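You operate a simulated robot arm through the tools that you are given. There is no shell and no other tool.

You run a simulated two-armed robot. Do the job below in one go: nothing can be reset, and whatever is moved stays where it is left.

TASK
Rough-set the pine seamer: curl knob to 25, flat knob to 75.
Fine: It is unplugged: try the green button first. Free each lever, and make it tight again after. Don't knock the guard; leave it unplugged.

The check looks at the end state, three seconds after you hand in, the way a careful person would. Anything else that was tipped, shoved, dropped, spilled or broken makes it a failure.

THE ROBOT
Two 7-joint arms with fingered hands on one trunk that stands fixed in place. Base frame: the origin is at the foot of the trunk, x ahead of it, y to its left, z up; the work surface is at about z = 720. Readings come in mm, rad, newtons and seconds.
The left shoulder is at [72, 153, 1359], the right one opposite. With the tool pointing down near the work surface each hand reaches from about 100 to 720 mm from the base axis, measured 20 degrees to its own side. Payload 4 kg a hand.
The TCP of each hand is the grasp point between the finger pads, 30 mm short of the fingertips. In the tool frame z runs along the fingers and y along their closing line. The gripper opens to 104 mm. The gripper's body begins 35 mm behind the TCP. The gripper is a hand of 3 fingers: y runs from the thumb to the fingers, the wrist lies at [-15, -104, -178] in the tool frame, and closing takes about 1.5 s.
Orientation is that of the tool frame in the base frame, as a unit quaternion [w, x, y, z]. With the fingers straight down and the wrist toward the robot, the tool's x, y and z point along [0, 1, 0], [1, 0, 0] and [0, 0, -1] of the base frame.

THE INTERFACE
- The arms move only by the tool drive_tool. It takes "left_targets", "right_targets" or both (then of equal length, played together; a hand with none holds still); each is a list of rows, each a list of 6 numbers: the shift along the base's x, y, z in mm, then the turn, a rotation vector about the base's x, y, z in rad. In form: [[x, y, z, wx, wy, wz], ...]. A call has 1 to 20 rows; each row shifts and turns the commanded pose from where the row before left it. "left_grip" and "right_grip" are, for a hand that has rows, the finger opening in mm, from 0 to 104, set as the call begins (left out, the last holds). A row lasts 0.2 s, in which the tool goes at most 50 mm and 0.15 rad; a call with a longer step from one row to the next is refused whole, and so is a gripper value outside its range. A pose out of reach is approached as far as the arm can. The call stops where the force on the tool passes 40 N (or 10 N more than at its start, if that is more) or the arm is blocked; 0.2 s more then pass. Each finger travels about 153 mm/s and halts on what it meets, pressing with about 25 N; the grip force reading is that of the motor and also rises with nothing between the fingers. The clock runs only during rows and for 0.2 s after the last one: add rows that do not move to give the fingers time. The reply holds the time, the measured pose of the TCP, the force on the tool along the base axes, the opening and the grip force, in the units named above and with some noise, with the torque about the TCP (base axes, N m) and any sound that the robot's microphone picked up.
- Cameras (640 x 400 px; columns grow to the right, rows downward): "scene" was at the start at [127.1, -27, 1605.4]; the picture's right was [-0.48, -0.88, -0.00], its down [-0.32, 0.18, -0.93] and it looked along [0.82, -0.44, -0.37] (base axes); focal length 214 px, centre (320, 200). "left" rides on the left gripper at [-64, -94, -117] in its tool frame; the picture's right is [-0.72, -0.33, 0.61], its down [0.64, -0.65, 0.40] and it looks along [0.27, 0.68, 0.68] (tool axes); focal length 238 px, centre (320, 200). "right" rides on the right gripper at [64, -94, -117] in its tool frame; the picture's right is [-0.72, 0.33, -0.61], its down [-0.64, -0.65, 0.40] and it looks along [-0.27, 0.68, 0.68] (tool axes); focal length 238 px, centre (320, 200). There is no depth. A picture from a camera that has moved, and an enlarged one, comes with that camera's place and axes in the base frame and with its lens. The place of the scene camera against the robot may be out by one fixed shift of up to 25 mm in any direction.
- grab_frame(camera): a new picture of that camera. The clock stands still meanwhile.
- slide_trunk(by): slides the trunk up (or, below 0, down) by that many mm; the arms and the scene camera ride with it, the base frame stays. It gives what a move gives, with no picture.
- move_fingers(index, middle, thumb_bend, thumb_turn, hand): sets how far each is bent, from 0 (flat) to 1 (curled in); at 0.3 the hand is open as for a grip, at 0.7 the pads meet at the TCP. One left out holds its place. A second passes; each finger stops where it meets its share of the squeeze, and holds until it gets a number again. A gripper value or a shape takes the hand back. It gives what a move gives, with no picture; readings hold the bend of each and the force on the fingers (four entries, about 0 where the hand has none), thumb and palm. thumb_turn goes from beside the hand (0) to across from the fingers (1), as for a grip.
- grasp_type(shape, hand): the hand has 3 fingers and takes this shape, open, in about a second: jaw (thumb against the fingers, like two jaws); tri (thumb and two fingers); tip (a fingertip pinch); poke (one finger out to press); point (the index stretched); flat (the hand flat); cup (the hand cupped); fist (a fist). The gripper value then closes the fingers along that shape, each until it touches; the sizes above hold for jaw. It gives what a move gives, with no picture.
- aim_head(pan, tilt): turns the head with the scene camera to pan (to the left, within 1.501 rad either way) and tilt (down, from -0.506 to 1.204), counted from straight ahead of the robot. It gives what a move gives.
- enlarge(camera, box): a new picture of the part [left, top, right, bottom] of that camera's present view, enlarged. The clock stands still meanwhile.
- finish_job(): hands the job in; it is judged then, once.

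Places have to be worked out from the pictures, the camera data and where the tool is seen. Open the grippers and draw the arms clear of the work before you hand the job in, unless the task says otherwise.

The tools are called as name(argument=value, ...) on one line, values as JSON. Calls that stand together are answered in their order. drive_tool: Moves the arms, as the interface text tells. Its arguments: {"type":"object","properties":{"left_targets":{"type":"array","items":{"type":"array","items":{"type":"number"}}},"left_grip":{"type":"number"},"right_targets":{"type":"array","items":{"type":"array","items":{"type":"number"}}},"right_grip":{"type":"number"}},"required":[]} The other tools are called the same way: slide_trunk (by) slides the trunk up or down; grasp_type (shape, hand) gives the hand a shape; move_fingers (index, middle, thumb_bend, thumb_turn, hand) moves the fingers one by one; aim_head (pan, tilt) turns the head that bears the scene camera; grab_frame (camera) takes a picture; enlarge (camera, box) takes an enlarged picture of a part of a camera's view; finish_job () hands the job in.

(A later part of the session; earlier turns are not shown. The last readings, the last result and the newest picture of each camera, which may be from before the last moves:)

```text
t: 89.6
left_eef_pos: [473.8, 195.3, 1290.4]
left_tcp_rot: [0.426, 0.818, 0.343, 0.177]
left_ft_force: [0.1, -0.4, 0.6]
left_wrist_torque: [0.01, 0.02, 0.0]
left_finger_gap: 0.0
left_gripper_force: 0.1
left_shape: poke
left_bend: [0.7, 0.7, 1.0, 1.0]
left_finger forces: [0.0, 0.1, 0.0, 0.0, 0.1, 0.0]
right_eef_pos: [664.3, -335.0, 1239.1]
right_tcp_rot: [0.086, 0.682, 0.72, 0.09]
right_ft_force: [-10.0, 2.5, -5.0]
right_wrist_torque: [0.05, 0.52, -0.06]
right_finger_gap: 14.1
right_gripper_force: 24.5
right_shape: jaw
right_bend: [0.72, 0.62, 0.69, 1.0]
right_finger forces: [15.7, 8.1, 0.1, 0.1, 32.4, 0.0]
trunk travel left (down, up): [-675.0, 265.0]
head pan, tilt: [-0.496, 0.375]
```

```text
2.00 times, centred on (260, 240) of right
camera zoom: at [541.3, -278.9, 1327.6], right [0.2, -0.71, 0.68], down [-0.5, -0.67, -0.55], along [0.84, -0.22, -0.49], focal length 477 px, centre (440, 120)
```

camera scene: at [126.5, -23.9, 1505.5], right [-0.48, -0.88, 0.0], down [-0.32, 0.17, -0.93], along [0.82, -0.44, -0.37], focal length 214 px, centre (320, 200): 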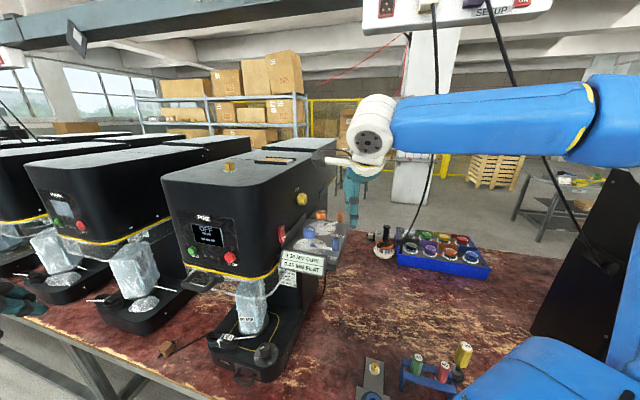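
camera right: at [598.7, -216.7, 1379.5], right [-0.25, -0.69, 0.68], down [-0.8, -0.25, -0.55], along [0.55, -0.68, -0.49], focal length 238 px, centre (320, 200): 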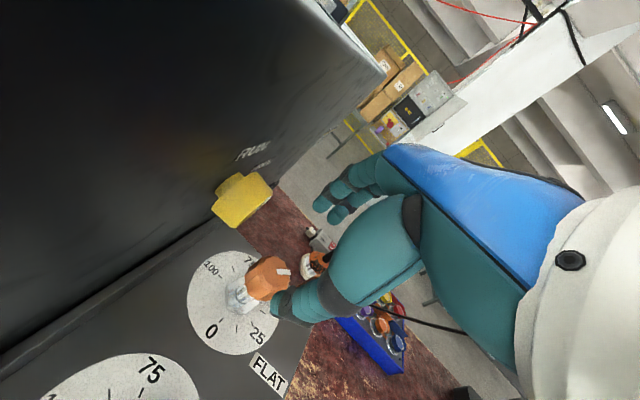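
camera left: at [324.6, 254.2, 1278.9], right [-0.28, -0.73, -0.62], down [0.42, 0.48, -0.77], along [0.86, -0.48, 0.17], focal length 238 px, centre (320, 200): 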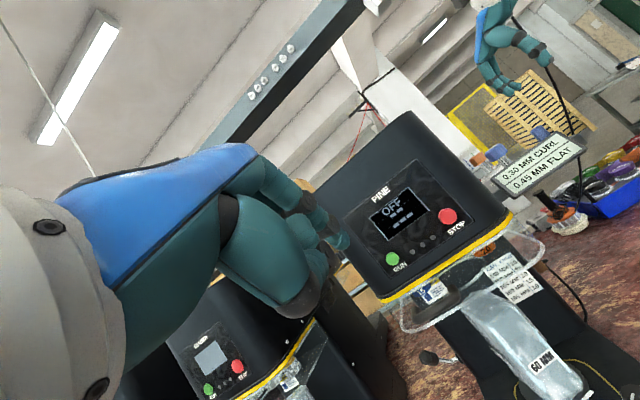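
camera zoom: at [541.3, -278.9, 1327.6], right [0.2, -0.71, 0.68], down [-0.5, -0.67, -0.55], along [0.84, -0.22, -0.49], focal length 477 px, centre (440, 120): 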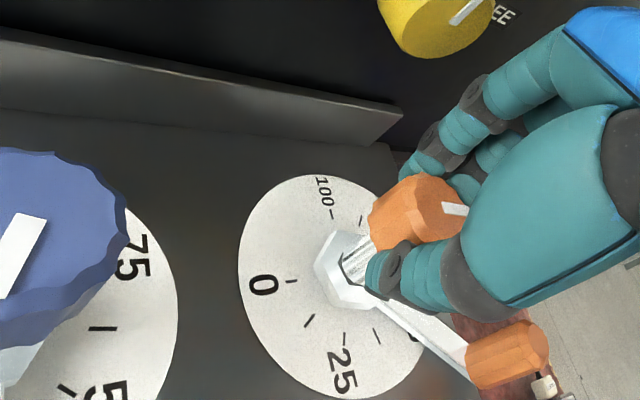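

Read-out is 0.60 and the hand is at about +3° yaw. I release slightly (60 mm), swing the open hand back to -33° around the knob for a second grip.

drive_tool(right_targets=[[0, 0, 0, 0, 0, 0], [0, 0, 0, 0, 0, 0], [0, 0, 0, 0, 0, 0], [0, 0, 0, 0, 0, 0]], right_grip=60)

enlarge(camera="right", box=[140, 100, 380, 340])

enlarge(camera="scene", box=[280, 180, 350, 280])

```text
t: 90.6
left_eef_pos: [476.1, 195.2, 1289.3]
left_tcp_rot: [0.427, 0.819, 0.341, 0.176]
left_ft_force: [0.3, -0.9, -0.6]
left_wrist_torque: [0.01, 0.01, -0.02]
left_finger_gap: 0.1
left_gripper_force: 0.1
left_shape: poke
left_bend: [0.7, 0.7, 1.0, 1.0]
left_finger forces: [0.0, 0.1, 0.0, 0.0, 0.0, 0.0]
right_eef_pos: [665.7, -335.8, 1237.8]
right_tcp_rot: [0.087, 0.682, 0.721, 0.091]
right_ft_force: [-0.6, 0.2, -0.6]
right_wrist_torque: [0.0, -0.04, 0.01]
right_finger_gap: 59.3
right_gripper_force: 0.0
right_shape: jaw
right_bend: [0.74, 0.42, 0.66, 1.0]
right_finger forces: [0.0, 0.1, 0.0, 0.0, 0.0, 0.0]
trunk travel left (down, up): [-675.0, 265.0]
head pan, tilt: [-0.496, 0.375]
```

```text
1.67 times, centred on (260, 220) of right
camera zoom: at [543.0, -279.2, 1327.5], right [0.2, -0.71, 0.68], down [-0.5, -0.67, -0.55], along [0.84, -0.22, -0.49], focal length 397 px, centre (420, 167)
```

zoom: 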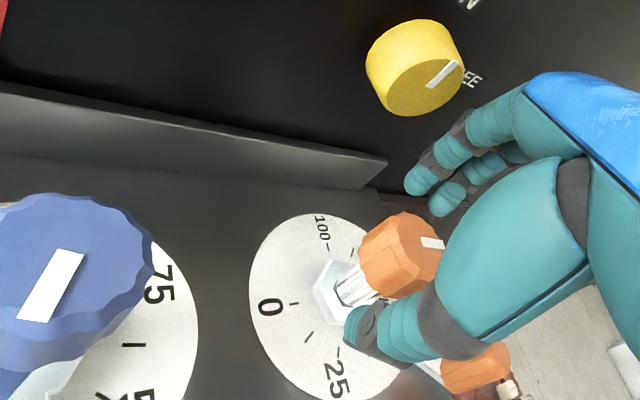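

```text
4.00 times, centred on (315, 230) of scene
camera zoom: at [126.6, -24.0, 1505.5], right [-0.48, -0.88, 0.0], down [-0.32, 0.17, -0.93], along [0.82, -0.44, -0.37], focal length 858 px, centre (340, 80)
```

zoom: 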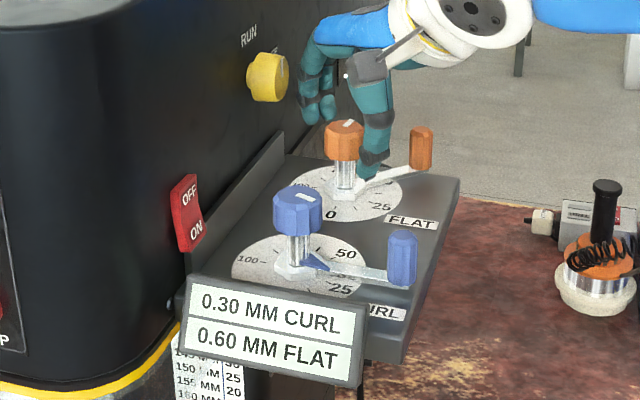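

The fingers are open and clear of the yellow knob. I swing the hand back -0.63 rad and grip again.

drive_tool(right_targets=[[0, 0, 0, 0, 0, -0.126], [0, 0, 0, 0, 0, -0.126], [0, 0, 0, 0, 0, -0.126], [0, 0, 0, 0, 0, -0.126], [0, 0, 0, 0, 0, -0.126], [0, 0, 0, 0, 0, 0]])

drive_tool(right_targets=[[0, 0, 0, 0, 0, 0], [0, 0, 0, 0, 0, 0], [0, 0, 0, 0, 0, 0], [0, 0, 0, 0, 0, 0], [0, 0, 0, 0, 0, 0], [0, 0, 0, 0, 0, 0], [0, 0, 0, 0, 0, 0]], right_grip=5)

enlarge(camera="scene", box=[280, 180, 350, 280])

enlarge(camera="right", box=[140, 140, 380, 340])

```text
t: 92.0
left_eef_pos: [476.2, 194.7, 1290.2]
left_tcp_rot: [0.427, 0.818, 0.342, 0.176]
left_ft_force: [0.3, -0.5, 0.1]
left_wrist_torque: [0.0, 0.0, 0.01]
left_finger_gap: 0.1
left_gripper_force: 0.0
left_shape: poke
left_bend: [0.7, 0.7, 1.0, 1.0]
left_finger forces: [0.1, 0.0, 0.1, 0.0, 0.0, 0.0]
right_eef_pos: [665.7, -334.7, 1238.3]
right_tcp_rot: [0.11, 0.872, 0.474, 0.06]
right_ft_force: [0.7, 0.1, 1.5]
right_wrist_torque: [0.01, 0.0, -0.01]
right_finger_gap: 59.6
right_gripper_force: 0.1
right_shape: jaw
right_bend: [0.74, 0.42, 0.66, 1.0]
right_finger forces: [0.0, 0.0, 0.0, 0.1, 0.1, 0.0]
trunk travel left (down, up): [-675.0, 265.0]
head pan, tilt: [-0.496, 0.375]
```

```text
t: 93.6
left_eef_pos: [475.4, 195.8, 1291.3]
left_tcp_rot: [0.426, 0.818, 0.343, 0.177]
left_ft_force: [-0.5, 0.8, 0.3]
left_wrist_torque: [0.02, -0.02, 0.0]
left_finger_gap: 0.0
left_gripper_force: 0.1
left_shape: poke
left_bend: [0.7, 0.7, 1.0, 1.0]
left_finger forces: [0.0, 0.1, 0.1, 0.0, 0.0, 0.0]
right_eef_pos: [663.2, -332.0, 1238.5]
right_tcp_rot: [0.111, 0.871, 0.474, 0.059]
right_ft_force: [-5.8, 3.6, -1.8]
right_wrist_torque: [0.23, 0.26, -0.03]
right_finger_gap: 18.2
right_gripper_force: 25.1
right_shape: jaw
right_bend: [0.73, 0.61, 0.72, 1.0]
right_finger forces: [14.4, 7.5, 0.0, 0.0, 28.3, 0.0]
trunk travel left (down, up): [-675.0, 265.0]
head pan, tilt: [-0.496, 0.375]
```

```text
4.00 times, centred on (315, 230) of scene
camera zoom: at [125.5, -22.2, 1505.6], right [-0.48, -0.88, 0.0], down [-0.32, 0.17, -0.93], along [0.82, -0.44, -0.37], focal length 858 px, centre (340, 80)
```

zoom: 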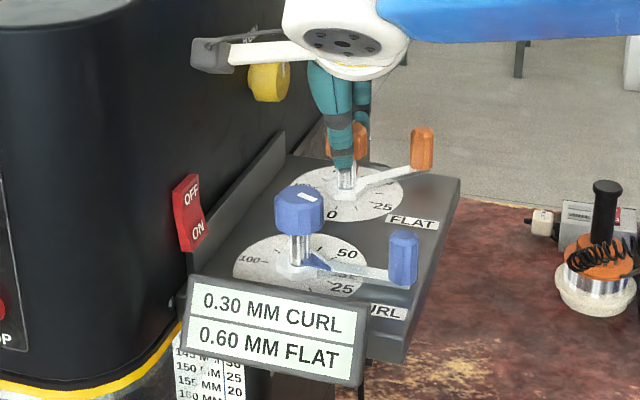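

```text
2.00 times, centred on (260, 240) of right
camera zoom: at [599.2, -215.5, 1327.9], right [-0.25, -0.69, 0.68], down [-0.8, -0.25, -0.55], along [0.55, -0.68, -0.49], focal length 477 px, centre (440, 120)
```

zoom: 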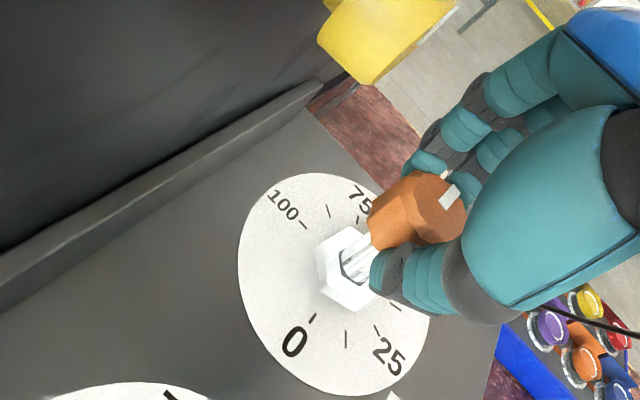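

Gripped again. I turn another 0.6 rad (about 12.7 units), then will check from above.

drive_tool(right_targets=[[0, 0, 0, 0, 0, 0.12], [0, 0, 0, 0, 0, 0.12], [0, 0, 0, 0, 0, 0.12], [0, 0, 0, 0, 0, 0.12], [0, 0, 0, 0, 0, 0.12], [0, 0, 0, 0, 0, 0]])

enlarge(camera="scene", box=[280, 180, 350, 280])

enlarge(camera="right", box=[140, 140, 380, 340])

```text
t: 95.0
left_eef_pos: [472.5, 195.0, 1291.5]
left_tcp_rot: [0.426, 0.819, 0.342, 0.177]
left_ft_force: [-0.7, 0.1, 0.1]
left_wrist_torque: [0.03, 0.0, 0.01]
left_finger_gap: 0.0
left_gripper_force: 0.1
left_shape: poke
left_bend: [0.7, 0.7, 1.0, 1.0]
left_finger forces: [0.1, 0.0, 0.0, 0.0, 0.0, 0.0]
right_eef_pos: [663.0, -334.4, 1238.7]
right_tcp_rot: [0.088, 0.693, 0.71, 0.09]
right_ft_force: [-9.6, -0.1, -0.9]
right_wrist_torque: [0.0, 0.42, -0.02]
right_finger_gap: 18.2
right_gripper_force: 24.7
right_shape: jaw
right_bend: [0.73, 0.61, 0.72, 1.0]
right_finger forces: [14.4, 7.9, 0.0, 0.0, 30.6, 0.1]
trunk travel left (down, up): [-675.0, 265.0]
head pan, tilt: [-0.496, 0.375]
```

```text
4.00 times, centred on (315, 230) of scene
camera zoom: at [123.4, -24.5, 1505.8], right [-0.48, -0.88, 0.0], down [-0.32, 0.17, -0.93], along [0.82, -0.44, -0.37], focal length 858 px, centre (340, 80)
```

zoom: 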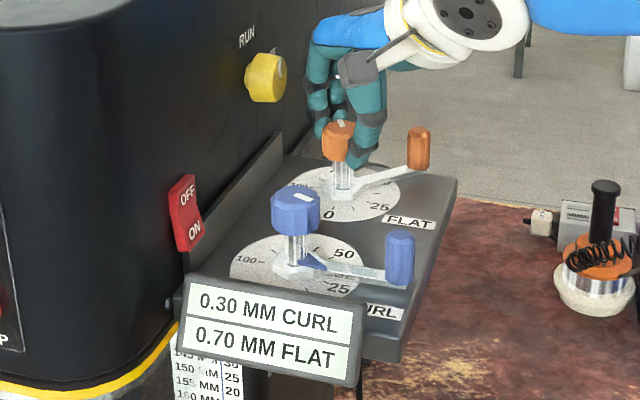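

```text
2.00 times, centred on (260, 240) of right
camera zoom: at [542.4, -275.6, 1327.9], right [0.18, -0.71, 0.68], down [-0.51, -0.65, -0.55], along [0.84, -0.25, -0.49], focal length 477 px, centre (440, 120)
```

zoom: 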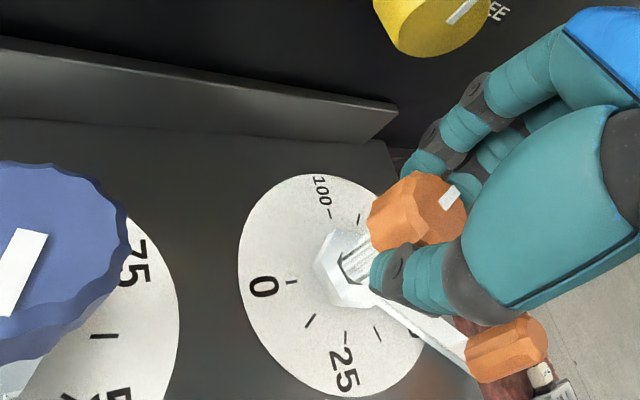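

Read-out 0.70. I release and rise to read the flat dial; since a plumb view isn't reachable there, I'll use the white line on the knob top (aligned with the pointer on curl) plus the pointer.

drive_tool(right_targets=[[0, 0, 0, 0, 0, 0], [0, 0, 0, 0, 0, 0], [0, 0, 0, 0, 0, 0], [0, 0, 20, 0, 0, 0], [0, 0, 25, 0, 0, 0], [-5, 0, 30, 0, 0, 0], [0, 0, 0, 0, 0, 0]], right_grip=64)

grab_frame(camera="right")

enlarge(camera="scene", box=[300, 190, 350, 240])

```text
t: 96.6
left_eef_pos: [476.3, 193.5, 1289.6]
left_tcp_rot: [0.427, 0.818, 0.342, 0.176]
left_ft_force: [-0.7, -0.6, 0.1]
left_wrist_torque: [0.01, 0.0, 0.0]
left_finger_gap: 0.0
left_gripper_force: 0.0
left_shape: poke
left_bend: [0.7, 0.7, 1.0, 1.0]
left_finger forces: [0.0, 0.0, 0.0, 0.0, 0.1, 0.0]
right_eef_pos: [659.2, -332.4, 1311.6]
right_tcp_rot: [0.088, 0.693, 0.71, 0.088]
right_ft_force: [0.0, 0.1, -0.3]
right_wrist_torque: [0.02, -0.03, 0.03]
right_finger_gap: 63.8
right_gripper_force: 0.0
right_shape: jaw
right_bend: [0.29, 0.4, 0.64, 1.0]
right_finger forces: [0.1, 0.1, 0.0, 0.0, 0.0, 0.0]
trunk travel left (down, up): [-675.0, 265.0]
head pan, tilt: [-0.496, 0.375]
```

```text
taken
camera right: at [538.5, -273.4, 1401.9], right [0.18, -0.71, 0.68], down [-0.52, -0.65, -0.55], along [0.84, -0.25, -0.49], focal length 238 px, centre (320, 200)
```

right: 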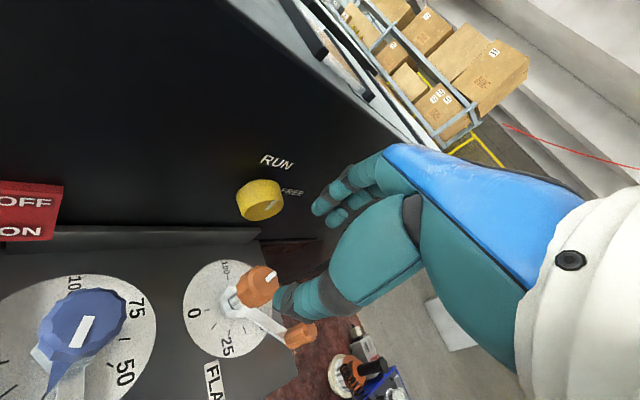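

```text
8.00 times, centred on (325, 215) of scene
camera zoom: at [126.4, -23.9, 1505.5], right [-0.48, -0.88, 0.0], down [-0.32, 0.17, -0.93], along [0.82, -0.44, -0.37], focal length 1716 px, centre (280, 80)
```

zoom: 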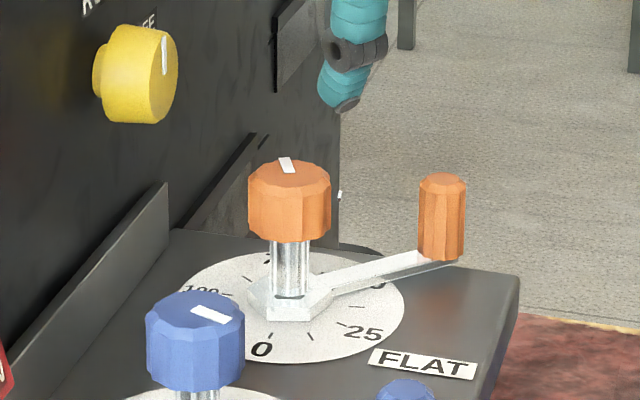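

I zoom on both knob tops in this view to measure the line directions (curl is my calibration at 25).

enlarge(camera="right", box=[180, 245, 300, 345])

enlarge(camera="right", box=[10, 270, 160, 400])

```text
4.00 times, centred on (240, 295) of right
camera zoom: at [538.5, -273.4, 1401.9], right [0.18, -0.71, 0.68], down [-0.52, -0.65, -0.55], along [0.84, -0.25, -0.49], focal length 953 px, centre (640, -180)
```

zoom: 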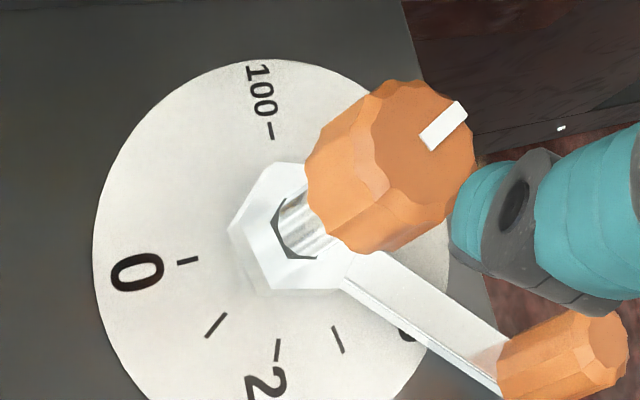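

```text
3.08 times, centred on (85, 335) of right
camera zoom: at [538.5, -273.4, 1401.9], right [0.18, -0.71, 0.68], down [-0.52, -0.65, -0.55], along [0.84, -0.25, -0.49], focal length 733 px, centre (1043, -215)
```

zoom: 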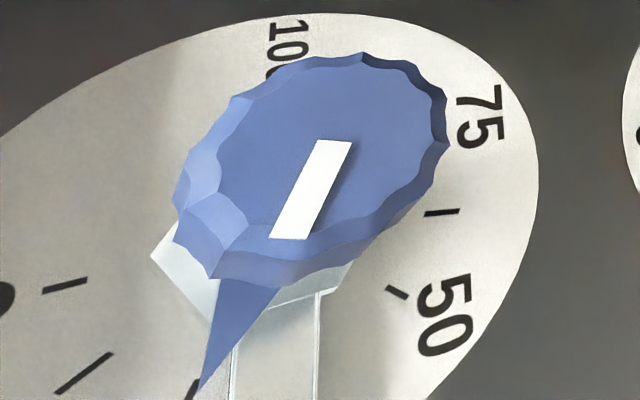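

The dial ticks put the flat axis at [667, -339]; the flat line reads roughly 76-77. I enlarge both lines much more for a precise direction.

enlarge(camera="right", box=[256, 264, 288, 288])

enlarge(camera="right", box=[64, 314, 104, 344])

```text
16.00 times, centred on (272, 276) of right
camera zoom: at [538.5, -273.4, 1401.9], right [0.18, -0.71, 0.68], down [-0.52, -0.65, -0.55], along [0.84, -0.25, -0.49], focal length 3814 px, centre (1088, -1016)
```

zoom: 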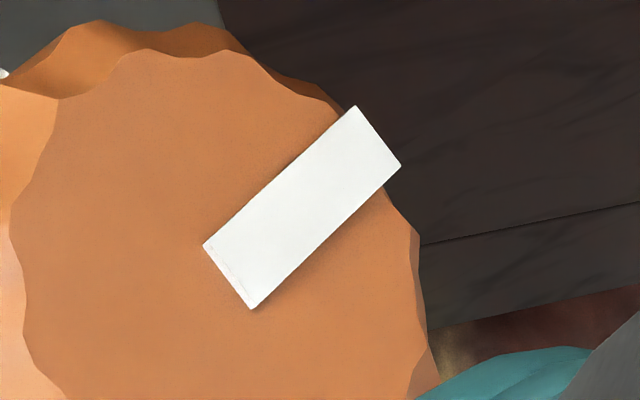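

```text
13.33 times, centred on (84, 329) of right
camera zoom: at [538.5, -273.4, 1401.9], right [0.18, -0.71, 0.68], down [-0.52, -0.65, -0.55], along [0.84, -0.25, -0.49], focal length 3178 px, centre (3467, -1520)
```

zoom: 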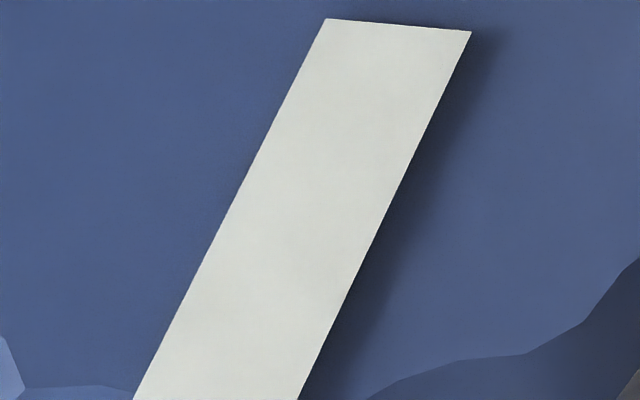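

Precise line directions: curl 204.1° (= 25.6, after tightening) and flat 340.7° (= 76.2). Curl is fine; I'll trim flat by about -1.2 units. I lower again, now better centred on the axis at [667, -339].

drive_tool(right_targets=[[3, -2, -10, 0, 0, 0], [3, -2, -18, 0, 0, 0], [1.8, -2, -18, 0, 0, 0], [0, 0, -15, 0, 0, 0], [0, 0, -12, 0, 0, 0], [0, 0, 0, 0, 0, 0]], right_grip=64)

enlarge(camera="right", box=[200, 140, 400, 300])

enlarge(camera="scene", box=[300, 180, 350, 240])

```text
t: 98.0
left_eef_pos: [476.1, 193.8, 1289.2]
left_tcp_rot: [0.426, 0.818, 0.343, 0.177]
left_ft_force: [-0.3, 0.0, -1.1]
left_wrist_torque: [-0.01, -0.01, 0.02]
left_finger_gap: 0.0
left_gripper_force: 0.0
left_shape: poke
left_bend: [0.7, 0.7, 1.0, 1.0]
left_finger forces: [0.1, 0.0, 0.1, 0.1, 0.1, 0.1]
right_eef_pos: [669.4, -340.2, 1241.2]
right_tcp_rot: [0.086, 0.692, 0.711, 0.089]
right_ft_force: [0.0, 0.4, 0.1]
right_wrist_torque: [-0.01, 0.01, -0.03]
right_finger_gap: 63.2
right_gripper_force: 0.1
right_shape: jaw
right_bend: [0.29, 0.4, 0.64, 1.0]
right_finger forces: [0.0, 0.0, 0.1, 0.0, 0.0, 0.0]
trunk travel left (down, up): [-675.0, 265.0]
head pan, tilt: [-0.496, 0.375]
```

```text
2.50 times, centred on (300, 220) of right
camera zoom: at [547.7, -281.0, 1329.8], right [0.18, -0.71, 0.68], down [-0.52, -0.65, -0.55], along [0.84, -0.25, -0.49], focal length 596 px, centre (370, 150)
```

zoom: 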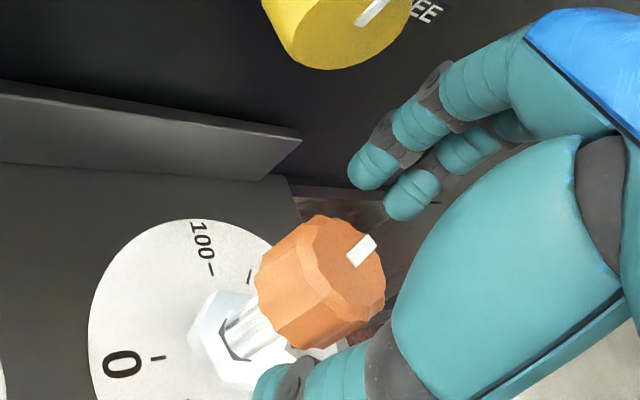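

```text
6.67 times, centred on (325, 210) of scene
camera zoom: at [127.1, -24.1, 1505.4], right [-0.48, -0.88, 0.0], down [-0.32, 0.17, -0.93], along [0.82, -0.44, -0.37], focal length 1430 px, centre (287, 133)
```

zoom: 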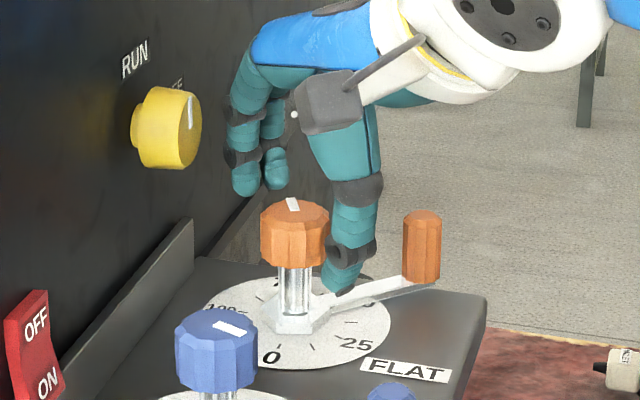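

Because of the tilt the grip line runs forward going down, so I shift back about 7 mm to centre on the knob, then close gently.

drive_tool(right_targets=[[-4, 0.8, -2, 0, 0, 0], [-3.5, 0.7, -1, 0, 0, 0], [0, 0, 0, 0, 0, 0]])

drive_tool(right_targets=[[0, 0, 0, 0, 0, 0], [0, 0, 0, 0, 0, 0], [0, 0, 0, 0, 0, 0], [0, 0, 0, 0, 0, 0], [0, 0, 0, 0, 0, 0], [0, 0, 0, 0, 0, 0], [0, 0, 0, 0, 0, 0]], right_grip=5)

enlarge(camera="right", box=[260, 200, 340, 260])

enlarge(camera="scene", box=[300, 180, 350, 240])

```text
t: 98.8
left_eef_pos: [475.5, 194.4, 1289.7]
left_tcp_rot: [0.426, 0.818, 0.343, 0.176]
left_ft_force: [1.3, -0.3, -0.9]
left_wrist_torque: [0.0, 0.01, 0.0]
left_finger_gap: 0.0
left_gripper_force: 0.0
left_shape: poke
left_bend: [0.7, 0.7, 1.0, 1.0]
left_finger forces: [0.1, 0.0, 0.0, 0.0, 0.0, 0.0]
right_eef_pos: [660.4, -339.5, 1237.4]
right_tcp_rot: [0.087, 0.692, 0.711, 0.09]
right_ft_force: [-0.4, 0.8, -0.3]
right_wrist_torque: [0.0, 0.0, -0.01]
right_finger_gap: 63.5
right_gripper_force: 0.0
right_shape: jaw
right_bend: [0.29, 0.4, 0.64, 1.0]
right_finger forces: [0.0, 0.0, 0.0, 0.1, 0.0, 0.1]
trunk travel left (down, up): [-675.0, 265.0]
head pan, tilt: [-0.496, 0.375]
```

```text
t: 100.4
left_eef_pos: [476.1, 193.7, 1290.4]
left_tcp_rot: [0.427, 0.818, 0.342, 0.176]
left_ft_force: [-0.2, -0.3, 0.8]
left_wrist_torque: [-0.02, 0.0, 0.03]
left_finger_gap: 0.0
left_gripper_force: 0.1
left_shape: poke
left_bend: [0.7, 0.7, 1.0, 1.0]
left_finger forces: [0.1, 0.0, 0.1, 0.0, 0.1, 0.0]
right_eef_pos: [660.8, -339.2, 1237.3]
right_tcp_rot: [0.087, 0.693, 0.71, 0.089]
right_ft_force: [-1.4, 1.4, -1.7]
right_wrist_torque: [0.02, 0.18, 0.0]
right_finger_gap: 21.4
right_gripper_force: 24.9
right_shape: jaw
right_bend: [0.73, 0.6, 0.74, 1.0]
right_finger forces: [16.2, 6.7, 0.1, 0.1, 24.2, 0.0]
trunk travel left (down, up): [-675.0, 265.0]
head pan, tilt: [-0.496, 0.375]
```

```text
6.67 times, centred on (300, 230) of right
camera zoom: at [539.7, -279.2, 1327.0], right [0.18, -0.71, 0.68], down [-0.52, -0.65, -0.55], along [0.84, -0.25, -0.49], focal length 1589 px, centre (453, 0)
```

zoom: 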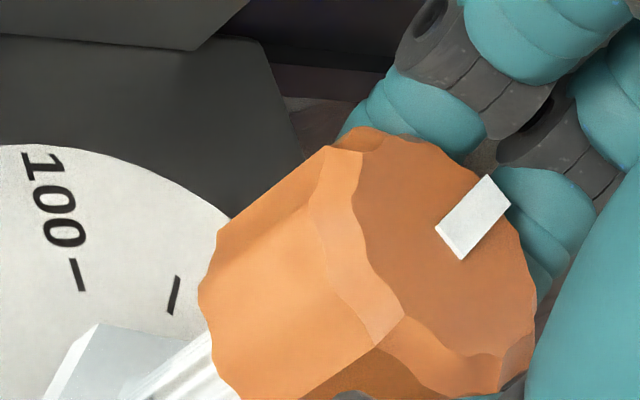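

```text
6.67 times, centred on (325, 210) of scene
camera zoom: at [126.8, -23.7, 1505.5], right [-0.48, -0.88, 0.0], down [-0.32, 0.17, -0.93], along [0.82, -0.44, -0.37], focal length 1430 px, centre (287, 133)
```

zoom: 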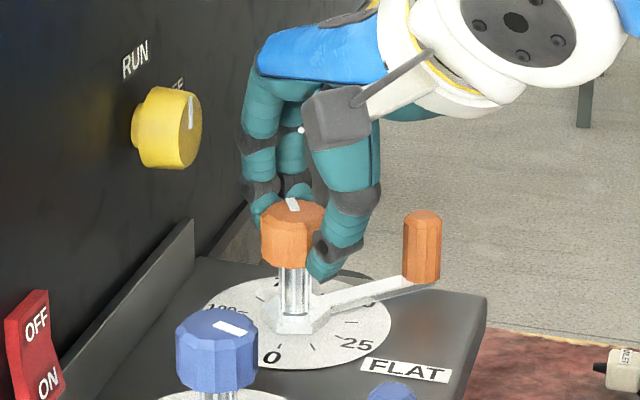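

Well centred and balanced grip. I trim -0.055 rad.

drive_tool(right_targets=[[0, 0, 0, 0, 0, -0.03], [0, 0, 0, 0, 0, -0.03], [0, 0, 0, 0, 0, 0]])

drive_tool(right_targets=[[0, 0, 0, 0, 0, 0], [0, 0, 0, 0, 0, 0], [0, 0, 0, 0, 0, 0], [0, 0, 20, 0, 0, 0], [0, 0, 25, 0, 0, 0], [-3, 0, 30, 0, 0, 0], [0, 0, 0, 0, 0, 0]], right_grip=64)

grab_frame(camera="right")

```text
t: 101.2
left_eef_pos: [476.4, 196.0, 1289.6]
left_tcp_rot: [0.426, 0.818, 0.343, 0.177]
left_ft_force: [0.6, 0.3, 0.1]
left_wrist_torque: [0.02, 0.01, 0.0]
left_finger_gap: 0.1
left_gripper_force: 0.1
left_shape: poke
left_bend: [0.7, 0.7, 1.0, 1.0]
left_finger forces: [0.1, 0.0, 0.0, 0.0, 0.0, 0.0]
right_eef_pos: [659.1, -337.9, 1237.4]
right_tcp_rot: [0.09, 0.714, 0.689, 0.087]
right_ft_force: [-2.1, 2.1, -2.3]
right_wrist_torque: [0.05, 0.18, 0.05]
right_finger_gap: 21.3
right_gripper_force: 25.2
right_shape: jaw
right_bend: [0.73, 0.6, 0.74, 1.0]
right_finger forces: [16.5, 6.4, 0.0, 0.0, 24.8, 0.0]
trunk travel left (down, up): [-675.0, 265.0]
head pan, tilt: [-0.496, 0.375]
```

```text
t: 102.8
left_eef_pos: [477.1, 194.3, 1289.7]
left_tcp_rot: [0.426, 0.819, 0.342, 0.176]
left_ft_force: [0.2, -0.4, -0.1]
left_wrist_torque: [0.05, 0.0, 0.0]
left_finger_gap: 0.2
left_gripper_force: 0.0
left_shape: poke
left_bend: [0.7, 0.7, 1.0, 1.0]
left_finger forces: [0.0, 0.0, 0.1, 0.1, 0.0, 0.0]
right_eef_pos: [659.7, -338.3, 1310.7]
right_tcp_rot: [0.089, 0.713, 0.69, 0.087]
right_ft_force: [0.0, -0.4, 0.3]
right_wrist_torque: [-0.02, 0.0, 0.03]
right_finger_gap: 63.3
right_gripper_force: 0.2
right_shape: jaw
right_bend: [0.29, 0.4, 0.64, 1.0]
right_finger forces: [0.1, 0.0, 0.0, 0.1, 0.0, 0.0]
trunk travel left (down, up): [-675.0, 265.0]
head pan, tilt: [-0.496, 0.375]
```

```text
taken
camera right: at [541.3, -271.3, 1401.4], right [0.14, -0.72, 0.68], down [-0.55, -0.62, -0.55], along [0.82, -0.3, -0.49], focal length 238 px, centre (320, 200)
```

right: 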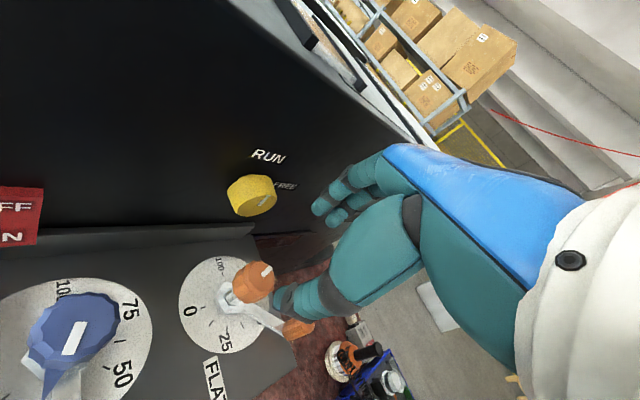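

enlarge(camera="right", box=[250, 258, 282, 282])

enlarge(camera="right", box=[175, 240, 295, 340])

enlarge(camera="scene", box=[280, 190, 350, 280])

```text
16.00 times, centred on (266, 270) of right
camera zoom: at [541.3, -271.3, 1401.4], right [0.14, -0.72, 0.68], down [-0.55, -0.62, -0.55], along [0.82, -0.3, -0.49], focal length 3814 px, centre (1184, -920)
```

zoom: 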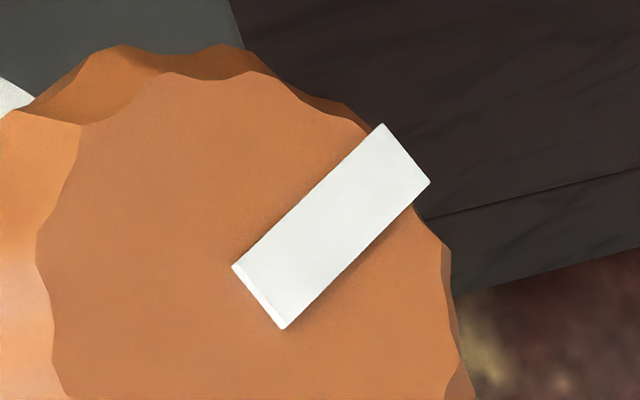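

```text
4.00 times, centred on (235, 290) of right
camera zoom: at [541.3, -271.3, 1401.4], right [0.14, -0.72, 0.68], down [-0.55, -0.62, -0.55], along [0.82, -0.3, -0.49], focal length 953 px, centre (660, -160)
```

zoom: 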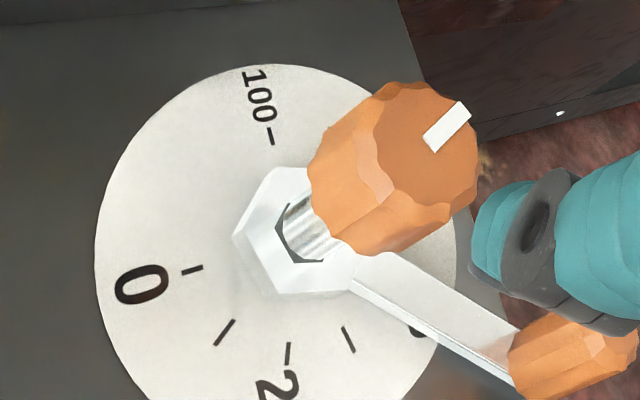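

```text
4.44 times, centred on (315, 235) of scene
camera zoom: at [126.8, -23.9, 1505.5], right [-0.48, -0.88, 0.0], down [-0.32, 0.17, -0.93], along [0.82, -0.44, -0.37], focal length 953 px, centre (342, 44)
```

zoom: 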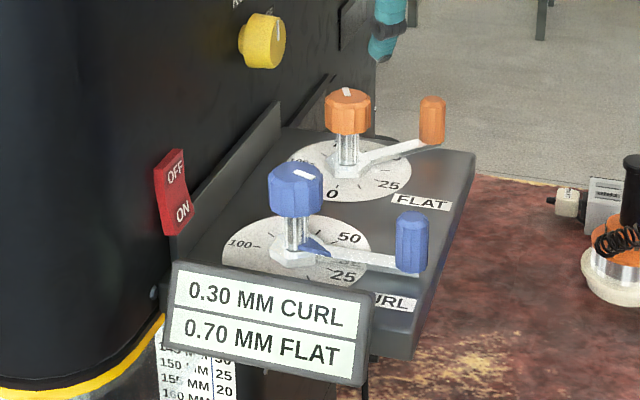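

The flat line now measures 339.7° (≈ 75.8, with curl's line ≈ 25.6): both good within a unit. To tighten the flat lever I must pull its handle (near [661, -409]) toward the front; I'll move over it with a slight tilt and take it between thumb and fingers.

drive_tool(right_targets=[[0, -13, 0, 0, 0, -0.1], [0, -13, 0, 0, 0, -0.1], [0, -13, -5, 0, 0, -0.1], [0, -13, -10, 0, 0, -0.1], [-1, -13, -10, -0.021, -0.045, 0], [0, 0, 0, 0, 0, 0]], right_grip=46)

grab_frame(camera="right")

enlarge(camera="scene", box=[290, 170, 360, 260])

```text
t: 104.2
left_eef_pos: [476.2, 193.1, 1289.5]
left_tcp_rot: [0.426, 0.819, 0.342, 0.176]
left_ft_force: [0.2, 0.0, -0.1]
left_wrist_torque: [-0.03, -0.02, -0.03]
left_finger_gap: 0.0
left_gripper_force: 0.0
left_shape: poke
left_bend: [0.7, 0.7, 1.0, 1.0]
left_finger forces: [0.0, 0.0, 0.0, 0.0, 0.1, 0.0]
right_eef_pos: [655.2, -404.4, 1286.4]
right_tcp_rot: [0.127, 0.833, 0.532, 0.08]
right_ft_force: [-0.4, -0.2, 0.5]
right_wrist_torque: [0.02, 0.0, -0.02]
right_finger_gap: 46.4
right_gripper_force: 0.1
right_shape: jaw
right_bend: [0.74, 0.47, 0.71, 1.0]
right_finger forces: [0.0, 0.0, 0.1, 0.0, 0.1, 0.0]
trunk travel left (down, up): [-675.0, 265.0]
head pan, tilt: [-0.496, 0.375]
```

```text
taken
camera right: at [570.9, -295.6, 1370.1], right [-0.18, -0.71, 0.68], down [-0.73, -0.37, -0.58], along [0.66, -0.6, -0.45], focal length 238 px, centre (320, 200)
```

right: 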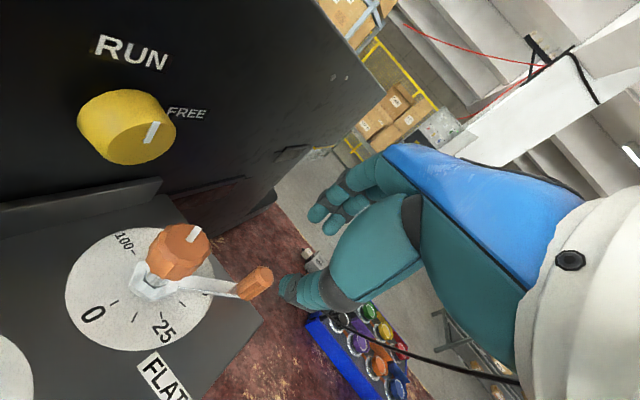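

```text
4.44 times, centred on (325, 215) of scene
camera zoom: at [126.4, -24.8, 1505.5], right [-0.48, -0.88, 0.0], down [-0.32, 0.17, -0.93], along [0.82, -0.44, -0.37], focal length 953 px, centre (298, 133)
```

zoom: 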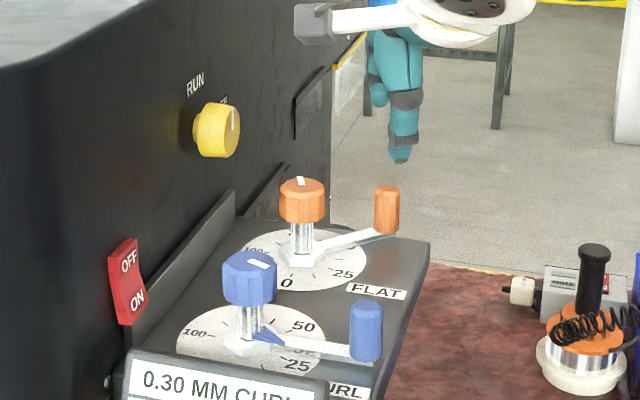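

The hand reached above the flat handle with no reach warning. I enlarge to fix the handle's exact place.

enlarge(camera="right", box=[190, 230, 310, 330])

enlarge(camera="right", box=[260, 130, 400, 310])

```text
4.00 times, centred on (250, 280) of right
camera zoom: at [570.9, -295.6, 1370.1], right [-0.18, -0.71, 0.68], down [-0.73, -0.37, -0.58], along [0.66, -0.6, -0.45], focal length 953 px, centre (600, -120)
```

zoom: 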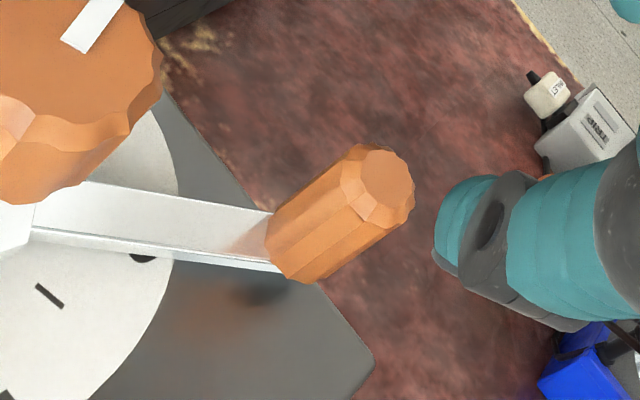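

```text
2.22 times, centred on (330, 220) of right
camera zoom: at [570.9, -295.6, 1370.1], right [-0.18, -0.71, 0.68], down [-0.73, -0.37, -0.58], along [0.66, -0.6, -0.45], focal length 530 px, centre (298, 156)
```

zoom: 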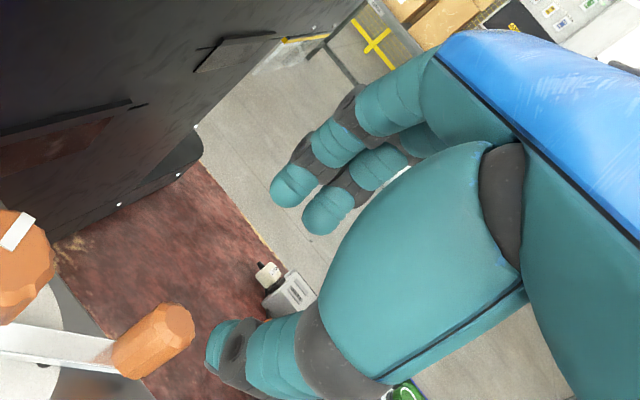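

The handle is at [667, -410]. I shift to straddle it evenly and lower to z 1222.

drive_tool(right_targets=[[4.3, -2.1, 0, 0, 0, 0], [0, 0, -16, 0, 0, 0], [0, 0, -16, 0, 0, 0], [0, 0, -14, 0, 0, 0], [0, 0, -10, 0, 0, 0], [0, 0, -8, 0, 0, 0], [0, 0, 0, 0, 0, 0]])

enlarge(camera="right", box=[200, 140, 400, 300])

enlarge(camera="scene", box=[300, 180, 350, 240])

```text
t: 105.8
left_eef_pos: [475.7, 193.6, 1289.6]
left_tcp_rot: [0.426, 0.819, 0.342, 0.176]
left_ft_force: [0.7, -0.1, -0.5]
left_wrist_torque: [0.04, 0.0, -0.01]
left_finger_gap: 0.0
left_gripper_force: 0.0
left_shape: poke
left_bend: [0.7, 0.7, 1.0, 1.0]
left_finger forces: [0.0, 0.0, 0.0, 0.1, 0.0, 0.1]
right_eef_pos: [661.7, -406.6, 1222.9]
right_tcp_rot: [0.126, 0.834, 0.532, 0.081]
right_ft_force: [0.1, 0.2, -0.1]
right_wrist_torque: [0.01, -0.01, 0.01]
right_finger_gap: 46.6
right_gripper_force: 0.0
right_shape: jaw
right_bend: [0.74, 0.47, 0.71, 1.0]
right_finger forces: [0.0, 0.0, 0.0, 0.0, 0.0, 0.0]
trunk travel left (down, up): [-675.0, 265.0]
head pan, tilt: [-0.496, 0.375]
```

```text
2.50 times, centred on (300, 220) of right
camera zoom: at [576.0, -297.2, 1306.2], right [-0.18, -0.71, 0.68], down [-0.73, -0.37, -0.58], along [0.66, -0.6, -0.45], focal length 596 px, centre (370, 150)
```

zoom: 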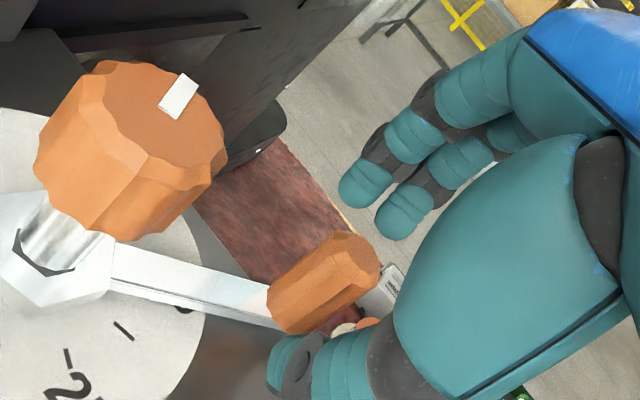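

```text
6.67 times, centred on (325, 210) of scene
camera zoom: at [126.9, -24.0, 1505.5], right [-0.48, -0.88, 0.0], down [-0.32, 0.17, -0.93], along [0.82, -0.44, -0.37], focal length 1430 px, centre (287, 133)
```

zoom: 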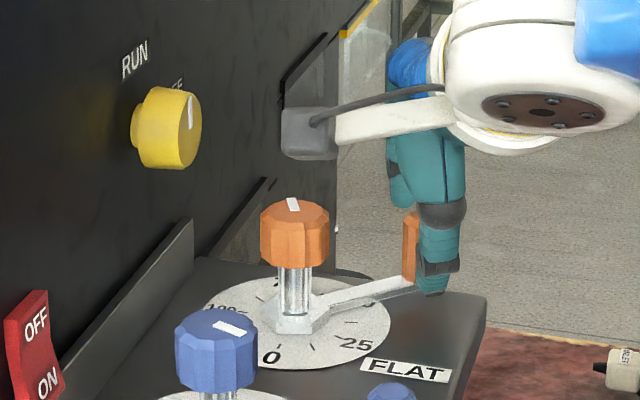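

The hand straddles the handle with good centring. I close on it.

drive_tool(right_targets=[[0, 0, 0, 0, 0, 0], [0, 0, 0, 0, 0, 0], [0, 0, 0, 0, 0, 0], [0, 0, 0, 0, 0, 0], [0, 0, 0, 0, 0, 0], [0, 0, 0, 0, 0, 0], [0, 0, 0, 0, 0, 0]], right_grip=12)

enlarge(camera="right", box=[200, 140, 400, 300])

enlarge(camera="scene", box=[300, 180, 350, 240])

```text
t: 107.4
left_eef_pos: [476.2, 193.5, 1290.0]
left_tcp_rot: [0.426, 0.819, 0.342, 0.176]
left_ft_force: [0.4, 0.3, -0.5]
left_wrist_torque: [0.03, 0.03, 0.01]
left_finger_gap: 0.0
left_gripper_force: 0.1
left_shape: poke
left_bend: [0.7, 0.7, 1.0, 1.0]
left_finger forces: [0.0, 0.0, 0.1, 0.0, 0.0, 0.1]
right_eef_pos: [660.4, -407.3, 1223.3]
right_tcp_rot: [0.127, 0.833, 0.532, 0.08]
right_ft_force: [-0.8, 0.2, 0.4]
right_wrist_torque: [0.01, 0.02, 0.01]
right_finger_gap: 12.7
right_gripper_force: 0.1
right_shape: jaw
right_bend: [0.72, 0.63, 0.72, 1.0]
right_finger forces: [0.9, 0.0, 0.0, 0.1, 2.1, 0.1]
trunk travel left (down, up): [-675.0, 265.0]
head pan, tilt: [-0.496, 0.375]
```

```text
2.50 times, centred on (300, 220) of right
camera zoom: at [575.8, -296.9, 1306.5], right [-0.18, -0.71, 0.68], down [-0.73, -0.37, -0.58], along [0.66, -0.6, -0.45], focal length 596 px, centre (370, 150)
```

zoom: 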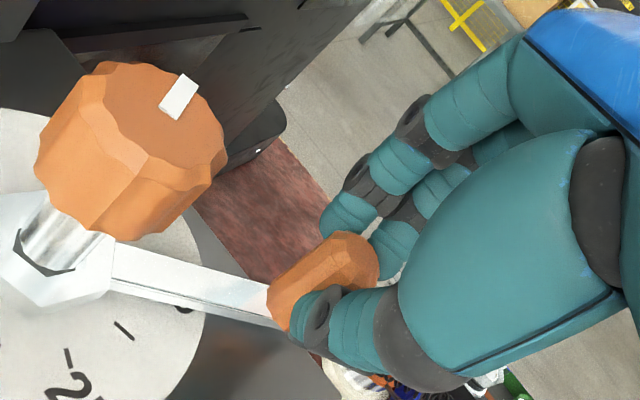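

```text
6.67 times, centred on (325, 210) of scene
camera zoom: at [126.4, -23.7, 1505.5], right [-0.48, -0.88, 0.0], down [-0.32, 0.17, -0.93], along [0.82, -0.44, -0.37], focal length 1430 px, centre (287, 133)
```

zoom: 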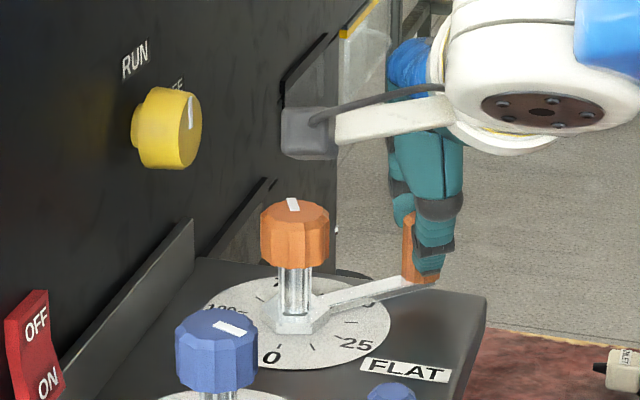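

The handle is loosely held between thumb and index. I drag it along its arc toward the original angle, first two thirds.

drive_tool(right_targets=[[-5, 0.3, 0, 0, 0, 0], [-4.9, 0.4, 0, 0, 0, 0], [-4.3, 0.8, 0, 0, 0, 0], [-4.2, 0.9, 0, 0, 0, 0], [-4.7, 1.5, 0, 0, 0, 0], [-4.6, 1.7, 0, 0, 0, 0], [-3.9, 1.9, 0, 0, 0, 0], [-3.9, 2.0, 0, 0, 0, 0], [0, 0, 0, 0, 0, 0]])

enlarge(camera="right", box=[200, 140, 400, 300])

enlarge(camera="scene", box=[290, 180, 350, 250])

```text
t: 109.4
left_eef_pos: [476.0, 194.3, 1289.1]
left_tcp_rot: [0.426, 0.819, 0.343, 0.177]
left_ft_force: [0.5, -0.3, 0.4]
left_wrist_torque: [0.02, 0.01, 0.0]
left_finger_gap: 0.1
left_gripper_force: 0.1
left_shape: poke
left_bend: [0.7, 0.7, 1.0, 1.0]
left_finger forces: [0.0, 0.0, 0.0, 0.0, 0.0, 0.0]
right_eef_pos: [625.8, -396.5, 1223.3]
right_tcp_rot: [0.125, 0.833, 0.532, 0.08]
right_ft_force: [0.2, -0.5, 0.6]
right_wrist_torque: [-0.02, 0.0, -0.03]
right_finger_gap: 12.4
right_gripper_force: 0.1
right_shape: jaw
right_bend: [0.72, 0.63, 0.73, 1.0]
right_finger forces: [1.6, 0.0, 0.0, 0.0, 1.7, 0.0]
trunk travel left (down, up): [-675.0, 265.0]
head pan, tilt: [-0.496, 0.375]
```

```text
2.50 times, centred on (300, 220) of right
camera zoom: at [540.6, -288.2, 1306.1], right [-0.18, -0.71, 0.68], down [-0.73, -0.37, -0.58], along [0.66, -0.6, -0.45], focal length 596 px, centre (370, 150)
```

zoom: 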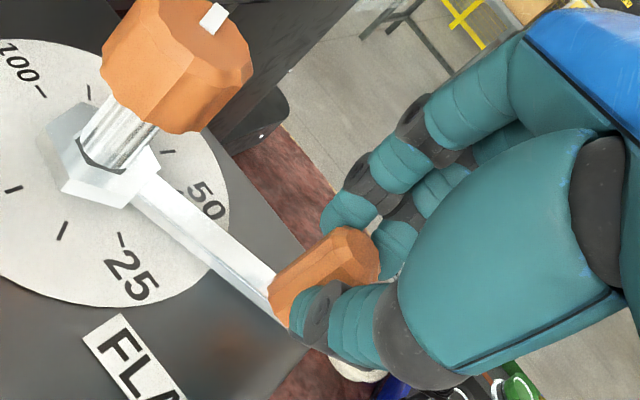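

```text
5.71 times, centred on (320, 215) of scene
camera zoom: at [126.9, -24.1, 1505.5], right [-0.48, -0.88, 0.0], down [-0.32, 0.17, -0.93], along [0.82, -0.44, -0.37], focal length 1226 px, centre (320, 114)
```

zoom: 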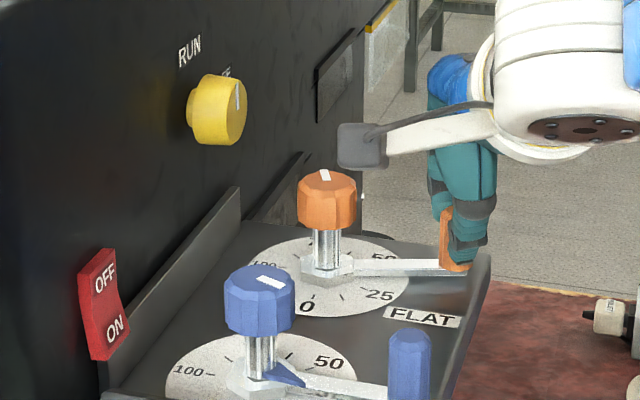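

The lever follows. I continue to its original angle and on until it resists.

drive_tool(right_targets=[[-4.1, 2.7, 0, 0, 0, 0], [-4.1, 2.9, 0, 0, 0, 0], [-3.3, 2.8, 0, 0, 0, 0], [-3, 2.8, 0, 0, 0, 0], [0, 0, 0, 0, 0, 0]])

enlarge(camera="scene", box=[290, 180, 350, 250])

enlarge(camera="right", box=[160, 140, 360, 300])

```text
t: 110.6
left_eef_pos: [476.0, 193.5, 1289.5]
left_tcp_rot: [0.426, 0.819, 0.342, 0.177]
left_ft_force: [-1.1, 0.0, 0.5]
left_wrist_torque: [0.0, 0.01, 0.0]
left_finger_gap: 0.1
left_gripper_force: 0.0
left_shape: poke
left_bend: [0.7, 0.7, 1.0, 1.0]
left_finger forces: [0.0, 0.0, 0.1, 0.0, 0.0, 0.0]
right_eef_pos: [612.5, -385.6, 1222.2]
right_tcp_rot: [0.126, 0.834, 0.532, 0.079]
right_ft_force: [0.4, 1.2, -0.8]
right_wrist_torque: [0.02, 0.02, 0.0]
right_finger_gap: 11.8
right_gripper_force: 0.1
right_shape: jaw
right_bend: [0.72, 0.63, 0.73, 1.0]
right_finger forces: [1.0, 0.3, 0.0, 0.0, 1.3, 0.0]
trunk travel left (down, up): [-675.0, 265.0]
head pan, tilt: [-0.496, 0.375]
```

```text
5.71 times, centred on (320, 215) of scene
camera zoom: at [127.0, -24.1, 1505.4], right [-0.48, -0.88, 0.0], down [-0.32, 0.17, -0.93], along [0.82, -0.44, -0.37], focal length 1226 px, centre (320, 114)
```

zoom: 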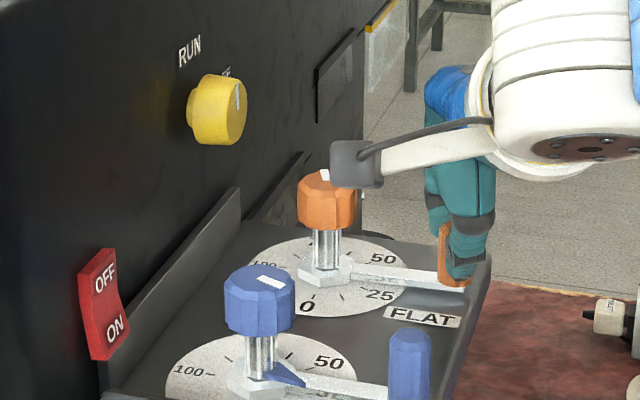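

```text
2.50 times, centred on (260, 220) of right
camera zoom: at [526.4, -277.0, 1306.0], right [-0.18, -0.71, 0.68], down [-0.73, -0.37, -0.58], along [0.66, -0.6, -0.45], focal length 596 px, centre (470, 150)
```

zoom: 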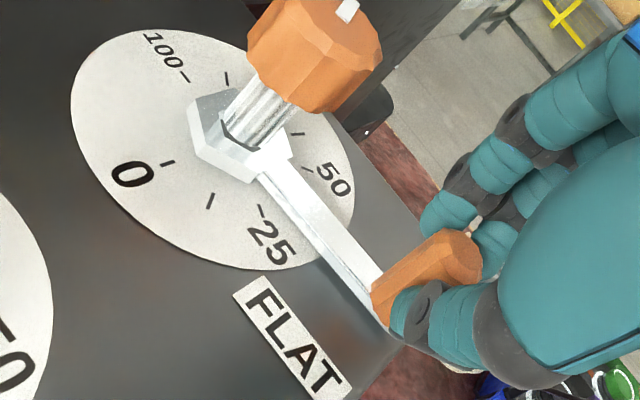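

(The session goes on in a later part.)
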